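You operate a simulated robot arm through the tools that you are given. There is no shell and no other tool. Be economical: measure what you need, move in short steps, check, and stop when the job is done.

Carry out the task below with a simulated robot arm. There is one attempt and no reset: what you move stays moved.

Task
Put the folded brown bag on the pale blue air filter on the top of the grey fitting table.
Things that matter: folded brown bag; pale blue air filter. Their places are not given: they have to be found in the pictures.

Only the result counts: the job must be done as asked and must still hold three seconds after the hand-in. Knocking over, shifting, dropping, spilling or breaking anything else fails it.

Robot
A 6-joint arm with a two-finger parallel gripper, fixed in place. Base frame: the origin is at the foot of the arm, x ahead of it, y to its left, z up; the work surface is at about z = 0.8. Lengths are in m, angles in rad, forces in N, time in s.
With the tool pointing down near the work surface it reaches from about 0.26 to 0.68 m from the base axis. Its first joint turns from -1.152 to 1.152 rad. Payload 2.9 kg.
The tool frame sits at the grasp point between the pads (the TCP): z along the fingers, y along the line on which they close. The tips reach 0.03 m beyond it. The gripper opens to 0.11 m. The fingers are 0.02 m wide and 0.01 m thick; the gripper's body (0.048 by 0.112 m) begins 0.055 m behind the TCP.
Orientation is that of the tool frame in the base frame, as a unit quaternion [x, y, z, w]. With the fingers straight down and closing along the base's y, the tool's x points along the base's -x, its y along +y and its z along -z.

Tools
- The arm moves only by the tool move_arm. Its arguments are lists of equal length, an entry for each row: "slide": the shift along the tool's x, y, z in units of 20 mm (1.0 is 20 mm), a list of three; "twist": the turn about the tool's z in units of 5 degrees (1.0 is 5 degrees). In form: {"slide": [[dx, dy, dz], ...], "twist": [twist, ...]}. A call has 1 to 10 rows; each row shifts and turns the commanded pose from where the row before left it, along the tool's axes as they then stand. "gripper" is the closure, from 0 (fully open) to 1 (shut), set as the call begins (left out, the last holds). A call with a number of a shift or a turn outside -1 to 1 is refused whole. Each row takes 0.2 s and may step no farther than 0.05 m and 0.15 rad from the row before; otherwise, or with a gripper value out of range, the whole call is refused. A pose out of reach is approached as far as the arm can. The call stops where the force on the tool passes 40 N (or 10 N more than at its start, if that is more) or the arm is blocked; 0.2 s more then pass. The fingers move at their own pace (about 0.108 m/s each) and stop on an object; they squeeze with about 41 N. The grip force told is the motor's: it shows also when the fingers shut on nothing. Time passes only in rows, and 0.2 s behind the last, so rows that do not move let the fingers close. It gives the time, the measured TCP pose, the force on the tool (base axes), the opening and the grip force at its end, in the units of the frame above (readings bear some noise), and new pictures: "show" is both (left out), scene, wrist or none.
- Cameras (640 x 400 px; columns grow to the right, rows downward): "scene" is fixed at [0.087, 0.4385, 1.3863]; the picture's right is [-0.69, -0.72, 0.00], its down [-0.39, 0.37, -0.84] and it looks along [0.61, -0.58, -0.54] (base axes); focal length 323 px, centre (320, 200). "wrist" rides on the gripper at [-0.036, 0, -0.057] in the tool frame; the picture's right is [0.00, -1.00, 0.00], its down [0.97, 0.00, -0.24] and it looks along [0.24, 0.00, 0.97] (tool axes); focal length 218 px, centre (320, 200).
- point_at(camera, pixels): for up to 12 pixels [column, row] of the newest picture of that camera ("zoom" is the newest enlarged one), the place [x, y, z] in the base frame of the surface seen there, good to about 0.002 m. It takes no simulated time.
- zoom(camera, box): a new picture of the part [left, top, right, bottom] of that camera's present view, enlarged. It takes no simulated time.
- close_job(): hands the job in; it is judged then, once.

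Go step by step. Measure first, check grasps and placings, and put right what went wrong. The budget is 60 turns and 170 pictures, counting those below and the enlarged ones. Unless the task says otherwise, let go and move clear before handing in, and close with one line.

The tools are called after ">>>" as a command line: name --argument value ..., lists and objects as JSON in quotes. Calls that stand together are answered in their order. move_arm: Moves the arm, as the interface text tells. Its arguments: {"type":"object","properties":{"slide":{"type":"array","items":{"type":"array","items":{"type":"number"}}},"twist":{"type":"array","items":{"type":"number"}},"gripper":{"type":"number"},"show":{"type":"string","enum":["both","scene","wrist","none"]}},"required":["slide","twist"]} The other tools are called the same way: point_at (camera, pixels) gives the place of the surface under pixels of a picture; zoom (camera, box) takes an enlarged picture of a part of a camera's view; close_job () hands the job in.

At the start:

```text
t: 0.0
position: [0.3738, 0.0326, 1.0701]
tcp_rot: [-0.001, 1.0, 0.0, 0.001]
force: [0.4, 0.3, -0.1]
gripper_width: 0.1101
finger_force: 0.0
```

scene: 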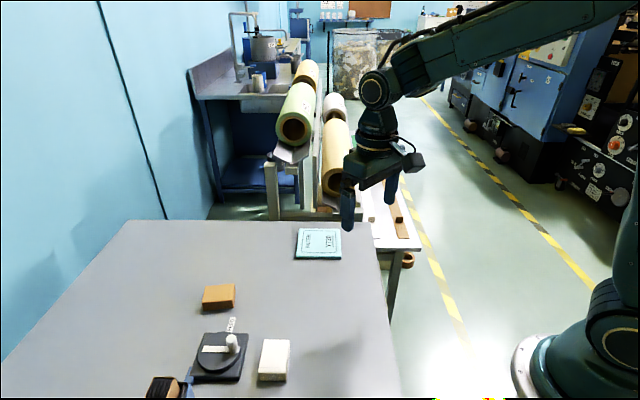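
wrist: 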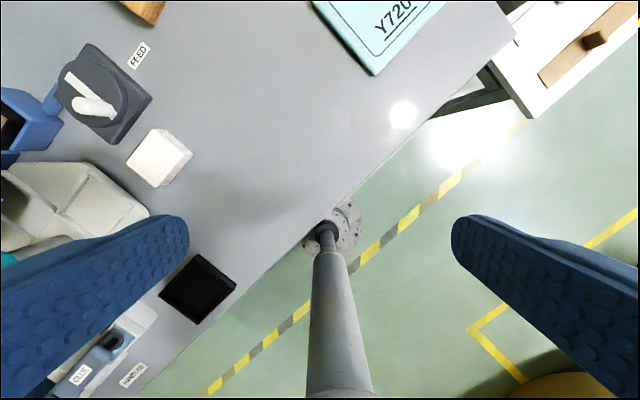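

The scene shows a brown block-like item at about (219,297) and the pale blue filter at about (319,243). I'll enlarge and measure both.

>>> zoom --camera "scene" --box '[140, 210, 400, 400]'

>>> point_at --camera "scene" --pixels '[[207, 287], [234, 285], [232, 304], [203, 307], [219, 295], [299, 229], [340, 230], [341, 258], [295, 258], [319, 243], [250, 270], [165, 388]]'

```text
2.11 times, centred on (270, 305) of scene
```

zoom: 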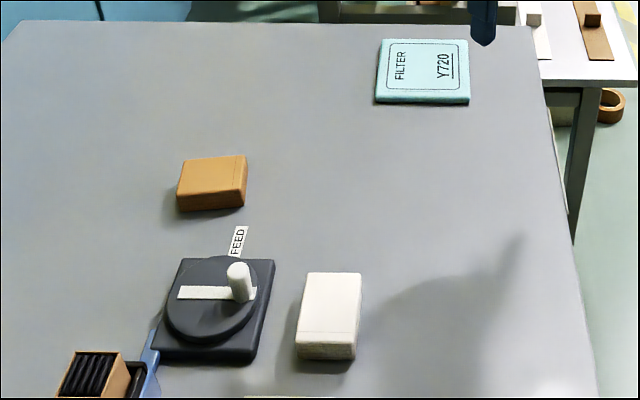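

```text
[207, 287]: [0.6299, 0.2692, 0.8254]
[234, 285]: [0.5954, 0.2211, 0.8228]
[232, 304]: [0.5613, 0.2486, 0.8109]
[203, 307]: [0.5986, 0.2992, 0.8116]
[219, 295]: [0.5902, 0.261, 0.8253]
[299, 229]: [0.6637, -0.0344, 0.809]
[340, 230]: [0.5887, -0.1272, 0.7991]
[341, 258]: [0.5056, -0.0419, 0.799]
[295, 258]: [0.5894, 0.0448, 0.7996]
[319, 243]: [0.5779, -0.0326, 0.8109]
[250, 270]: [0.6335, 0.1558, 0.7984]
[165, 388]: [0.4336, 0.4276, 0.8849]
```

The bag is the brown packet near (0.59,0.26), top z≈0.825. The filter is about 12 mm thick, centred near (0.58,-0.035). I'll measure the outlines in the enlarged picture.

>>> point_at --camera "zoom" --pixels '[[187, 162], [243, 157], [241, 184], [181, 191], [213, 173], [383, 42], [465, 42], [467, 94], [378, 93], [423, 70], [300, 115], [208, 210]]'

>>> zoom --camera "scene" --box '[180, 270, 260, 320]'

```text
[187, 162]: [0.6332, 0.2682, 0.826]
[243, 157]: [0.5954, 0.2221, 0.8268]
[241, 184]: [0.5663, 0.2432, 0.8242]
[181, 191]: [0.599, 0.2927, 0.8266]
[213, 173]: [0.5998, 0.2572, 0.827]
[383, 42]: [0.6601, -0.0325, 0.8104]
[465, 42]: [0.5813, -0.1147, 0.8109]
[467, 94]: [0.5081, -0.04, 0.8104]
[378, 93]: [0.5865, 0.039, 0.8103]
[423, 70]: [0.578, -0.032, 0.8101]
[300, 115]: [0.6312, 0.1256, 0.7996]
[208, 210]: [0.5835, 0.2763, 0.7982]
```

```text
8.00 times, centred on (220, 295) of scene
```

zoom: 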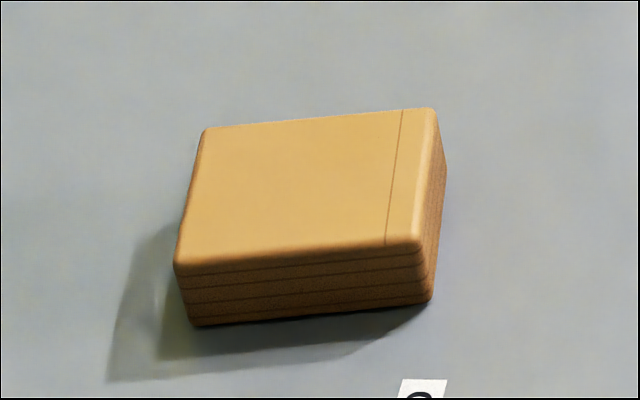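

The bag's centre is about (0.5985,0.2566), with its short side (~42 mm) along heading 144°. I'll move above it first, keeping the orientation.

>>> move_arm --slide '[[-1, 1, 0.5], [-1, 1, 0.5], [-1, 1, 0.5], [-1, 1, 0.5], [-1, 1, 0.5], [-1, 1, 0.5], [-1, 1, 0.5], [-1, 1, 0.5], [-1, 1, 0.5], [-1, 1, 0.5]]' --twist '[0, 0, 0, 0, 0, 0, 0, 0, 0, 0]' --gripper 0 --show "none"

>>> move_arm --slide '[[-1, 1, 0], [-0.2, 0.2, 0], [0, 0, 0], [0, 0, 0], [0, 0, 0], [0, 0, 0], [0, 0, 0], [0, 0, 0], [0, 0, 0], [0, 0, 0]]' --twist '[-1, -1, -1, -1, -1, -1, -1, -1, -1, -1]'

```text
t: 2.2
position: [0.5746, 0.2325, 0.9702]
tcp_rot: [0.0, 1.0, 0.0, 0.0]
force: [-0.9, -0.2, 0.5]
gripper_width: 0.11
finger_force: 0.1
```

```text
t: 4.4
position: [0.5972, 0.2568, 0.9698]
tcp_rot: [-0.423, 0.906, 0.0, 0.001]
force: [0.4, 0.7, 0.8]
gripper_width: 0.1103
finger_force: 0.1
```

scene: 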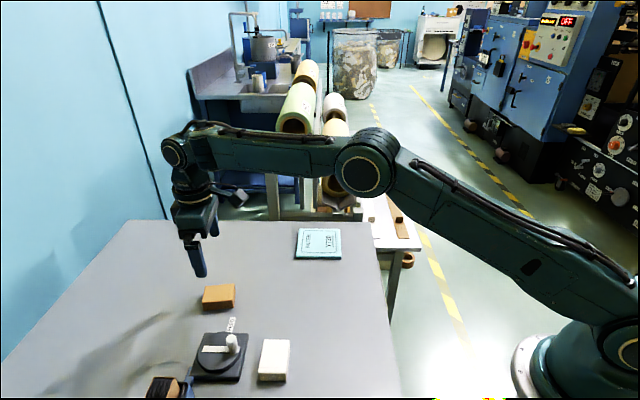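
wrist: 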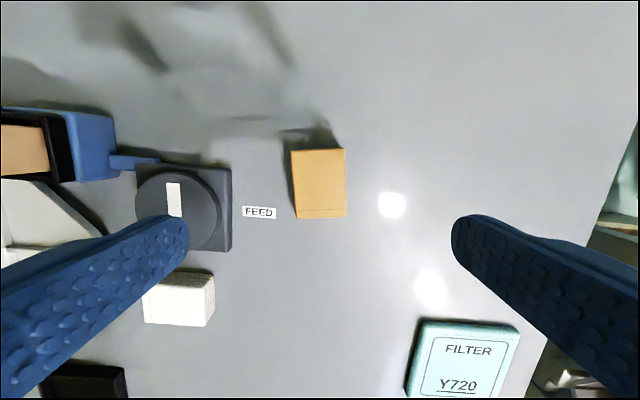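

The bag sits centred at (319,184), nearly aligned. I'll measure it from the wrist view and check the clearance to the control plate (edge at 230,210).

>>> point_at --camera "wrist" --pixels '[[294, 153], [343, 151], [345, 214], [297, 216], [319, 184], [230, 170], [230, 248], [175, 195], [190, 205]]'

>>> point_at --camera "scene" --pixels '[[232, 338], [246, 336]]'

```text
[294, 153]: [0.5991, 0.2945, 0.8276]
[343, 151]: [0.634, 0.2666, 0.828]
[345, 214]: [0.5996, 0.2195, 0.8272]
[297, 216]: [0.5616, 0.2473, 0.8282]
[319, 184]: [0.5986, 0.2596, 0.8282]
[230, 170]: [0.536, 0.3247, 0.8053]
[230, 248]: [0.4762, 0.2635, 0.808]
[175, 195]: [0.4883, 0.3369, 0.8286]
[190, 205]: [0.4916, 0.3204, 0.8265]
```

```text
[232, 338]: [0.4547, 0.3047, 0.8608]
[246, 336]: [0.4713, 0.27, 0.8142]
```

The bag's centre is (0.5986,0.257), and the open finger clears the plate by about 2 cm. I'll correct the angle and descend to z≈0.835.

>>> move_arm --slide '[[0, 0, 1], [0, 0, 1], [0, 0, 1], [0, 0, 1], [0, 0, 1], [0, 0, 1], [0, 0, 0.5], [0, 0, 0.25], [0, 0, 0]]' --twist '[-0.74, 0, 0, 0, 0, 0, 0, 0, 0]'

```text
t: 6.4
position: [0.5978, 0.2582, 0.836]
tcp_rot: [-0.451, 0.892, 0.0, 0.0]
force: [0.3, -0.7, 0.0]
gripper_width: 0.1099
finger_force: 0.0
```

scene: 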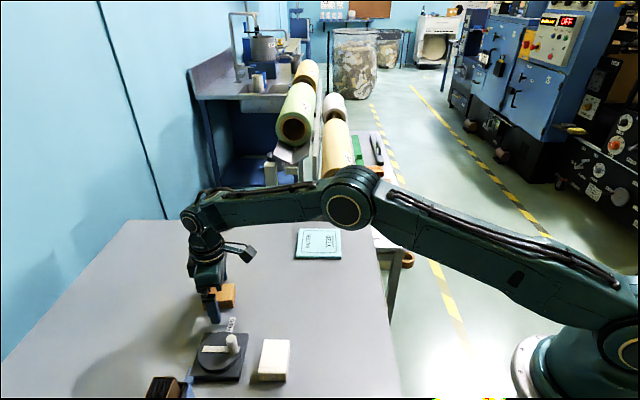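
wrist: 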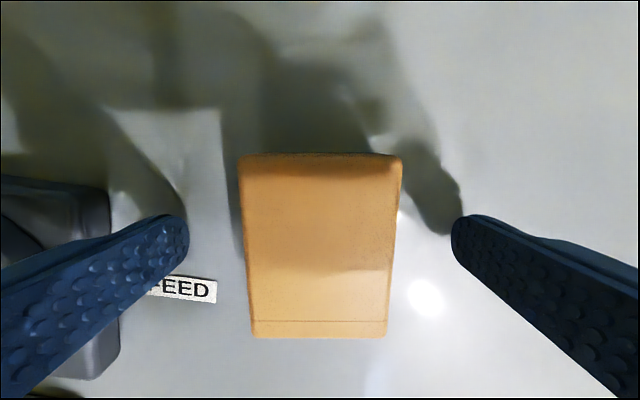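

The fingers straddle the bag, centred at column 320. I'll close and lift a little.

>>> move_arm --slide '[[0, 0, 0], [0, 0, 0], [0, 0, 0], [0, 0, 0]]' --twist '[0, 0, 0, 0]' --gripper 1 --show "none"

>>> move_arm --slide '[[0, 0, -0.5], [0, 0, -1], [0, 0, -1], [0, 0, -1], [0, 0, -1]]' --twist '[0, 0, 0, 0, 0]'

```text
t: 7.4
position: [0.5974, 0.2585, 0.8354]
tcp_rot: [-0.452, 0.892, 0.001, 0.0]
force: [-0.4, -0.3, -0.5]
gripper_width: 0.0486
finger_force: 40.8
```

```text
t: 8.6
position: [0.5972, 0.258, 0.9257]
tcp_rot: [-0.451, 0.892, 0.0, 0.0]
force: [0.0, -0.6, -0.4]
gripper_width: 0.0486
finger_force: 40.8
```

scene: 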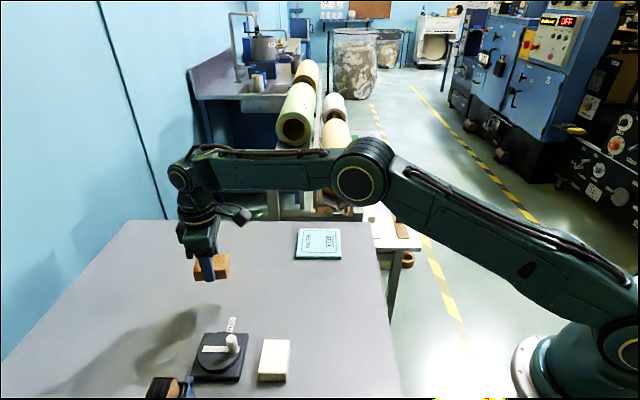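
wrist: 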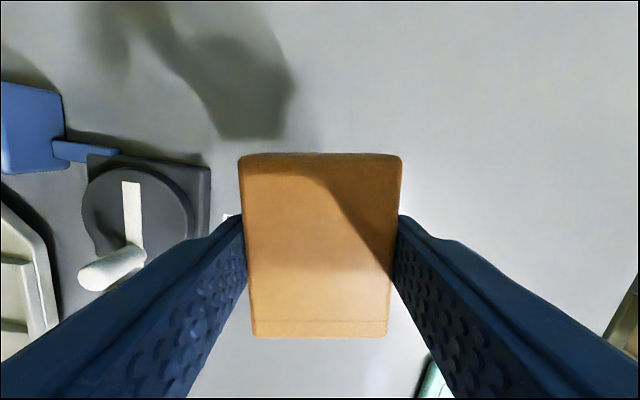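

The bag is held (width 0.0486, force 40.8) and clear of the table. The filter's centre is (0.584,-0.037), so I'll carry it there and align it.

>>> move_arm --slide '[[0.943, -0.633, 0], [0.943, -0.633, 0], [0.943, -0.633, 0], [0.943, -0.633, 0], [0.943, -0.633, 0], [0.943, -0.633, 0], [0.943, -0.633, 0], [0.943, -0.633, 0], [0.943, -0.633, 0], [0.943, -0.633, 0]]' --twist '[0, 0, 0, 0, 0, 0, 0, 0, 0, 0]' --show "none"

>>> move_arm --slide '[[0.943, -0.633, 0], [0.943, -0.633, 0], [0.943, -0.633, 0], [0, 0, 0], [0, 0, 0]]' --twist '[0, 0, 0, 0.75, 0.75]'

```text
t: 10.8
position: [0.588, 0.031, 0.9246]
tcp_rot: [-0.451, 0.893, 0.0, 0.0]
force: [-0.2, -0.4, -0.9]
gripper_width: 0.0487
finger_force: 41.4
```

```text
t: 12.0
position: [0.5853, -0.0379, 0.9256]
tcp_rot: [-0.392, 0.92, 0.0, 0.001]
force: [-0.4, 0.4, 0.3]
gripper_width: 0.0487
finger_force: 41.0
```

scene: 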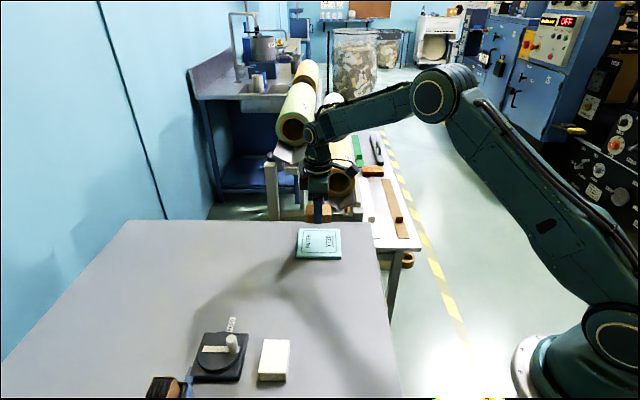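
wrist: 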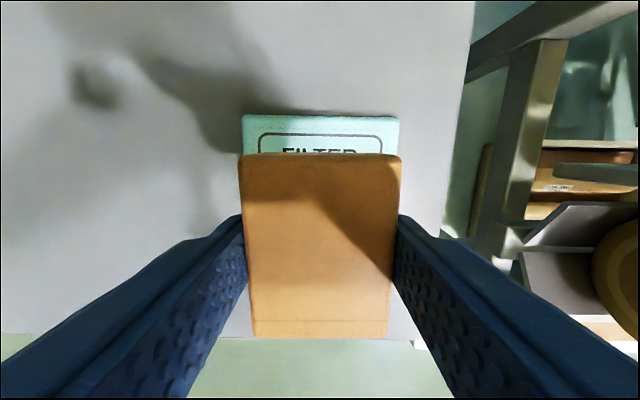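

The bag is centred over the filter and aligned with it. The release height should be TCP z≈0.848, so I'll lower to that.

>>> move_arm --slide '[[0, 0, 1], [0, 0, 1], [0, 0, 1], [0, 0, 0.5], [0, 0, 0.25], [0, 0, 0.1], [0, 0, 0]]' --twist '[0, 0, 0, 0, 0, 0, 0]'

>>> zoom --camera "scene" --box '[270, 190, 370, 270]'

```text
t: 13.6
position: [0.5851, -0.0376, 0.8487]
tcp_rot: [-0.392, 0.92, 0.0, 0.0]
force: [-0.2, -0.5, -0.2]
gripper_width: 0.0485
finger_force: 41.2
```

scene: 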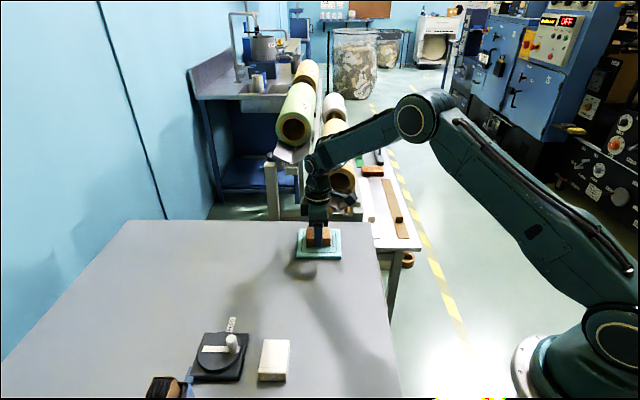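
wrist: 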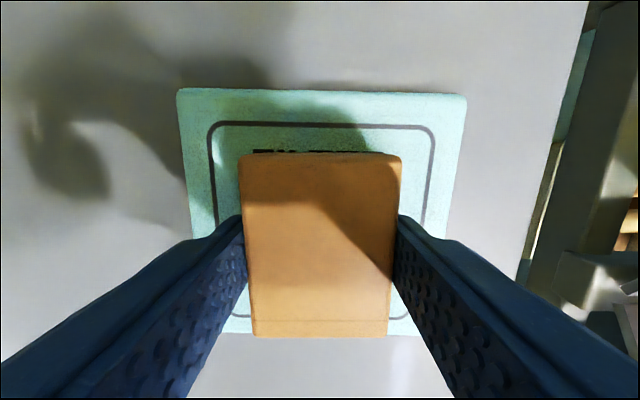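

```text
5.00 times, centred on (320, 230) of scene
```

zoom: 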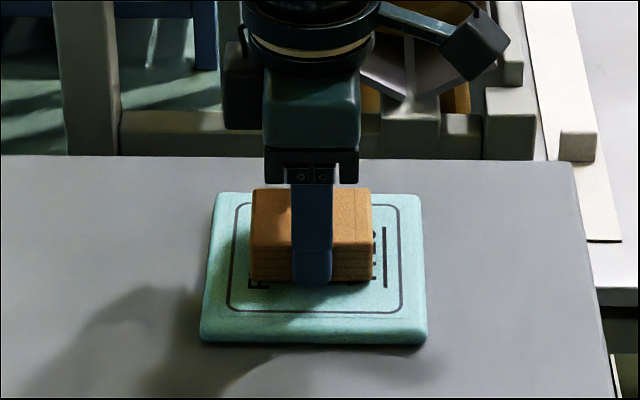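

The bag sits centred just above the filter with no contact force yet. I'll lower 1.5 mm more, release, and rise.

>>> move_arm --slide '[[0, 0, 0.07], [0, 0, 0]]' --twist '[0, 0]' --show "none"

>>> move_arm --slide '[[0, 0, 0], [0, 0, 0], [0, 0, 0]]' --twist '[0, 0, 0]' --gripper 0.2 --show "none"

>>> move_arm --slide '[[0, 0, -0.5], [0, 0, -1], [0, 0, -1], [0, 0, -1], [0, 0, -1], [0, 0, -1], [0, 0, -1], [0, 0, -1]]' --twist '[0, 0, 0, 0, 0, 0, 0, 0]'

>>> zoom --camera "scene" --box '[270, 190, 370, 270]'

```text
t: 14.2
position: [0.5859, -0.0366, 0.8472]
tcp_rot: [-0.393, 0.92, 0.0, 0.001]
force: [-0.4, -0.5, 0.9]
gripper_width: 0.049
finger_force: 41.2
```

```text
t: 15.0
position: [0.5846, -0.0381, 0.8474]
tcp_rot: [-0.393, 0.92, 0.0, 0.0]
force: [0.1, 0.4, 0.6]
gripper_width: 0.088
finger_force: 0.1
```

```text
t: 16.8
position: [0.5854, -0.0387, 0.9981]
tcp_rot: [-0.392, 0.92, 0.0, 0.0]
force: [0.2, -0.3, -0.1]
gripper_width: 0.088
finger_force: 0.2
```

scene: 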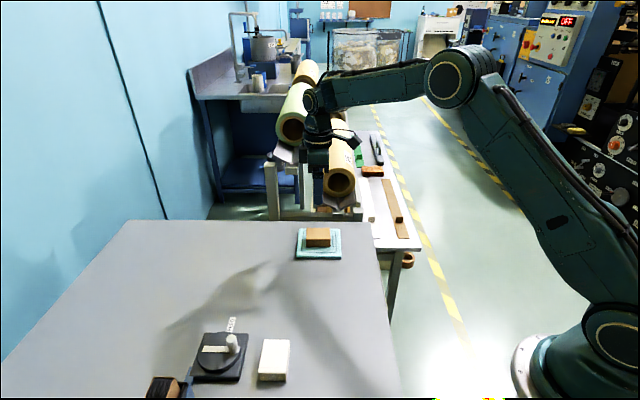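
wrist: 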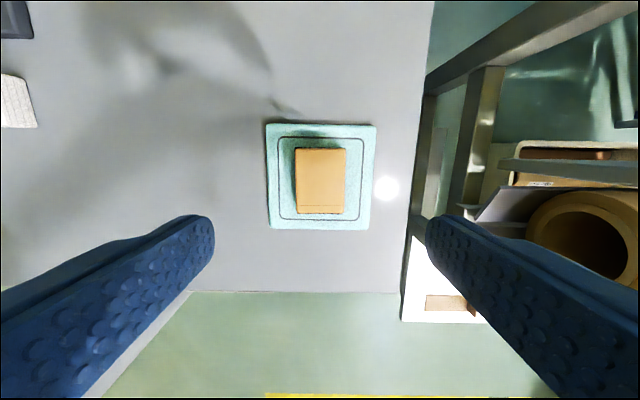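

```text
5.00 times, centred on (320, 230) of scene
```

zoom: 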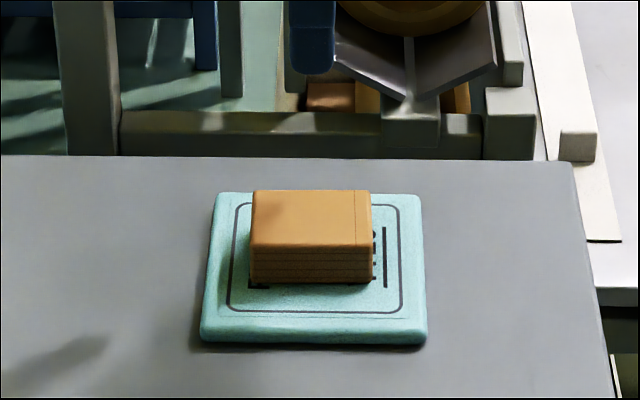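

The bag lies flat and centred on the filter (wrist pixels 320,180), the gripper is clear, and nothing else has moved, so I'm handing in.

>>> close_job

```text
The job is handed in.
```

The folded brown bag is on the pale blue air filter, lying flat and centred, and I saw nothing else disturbed on the table.
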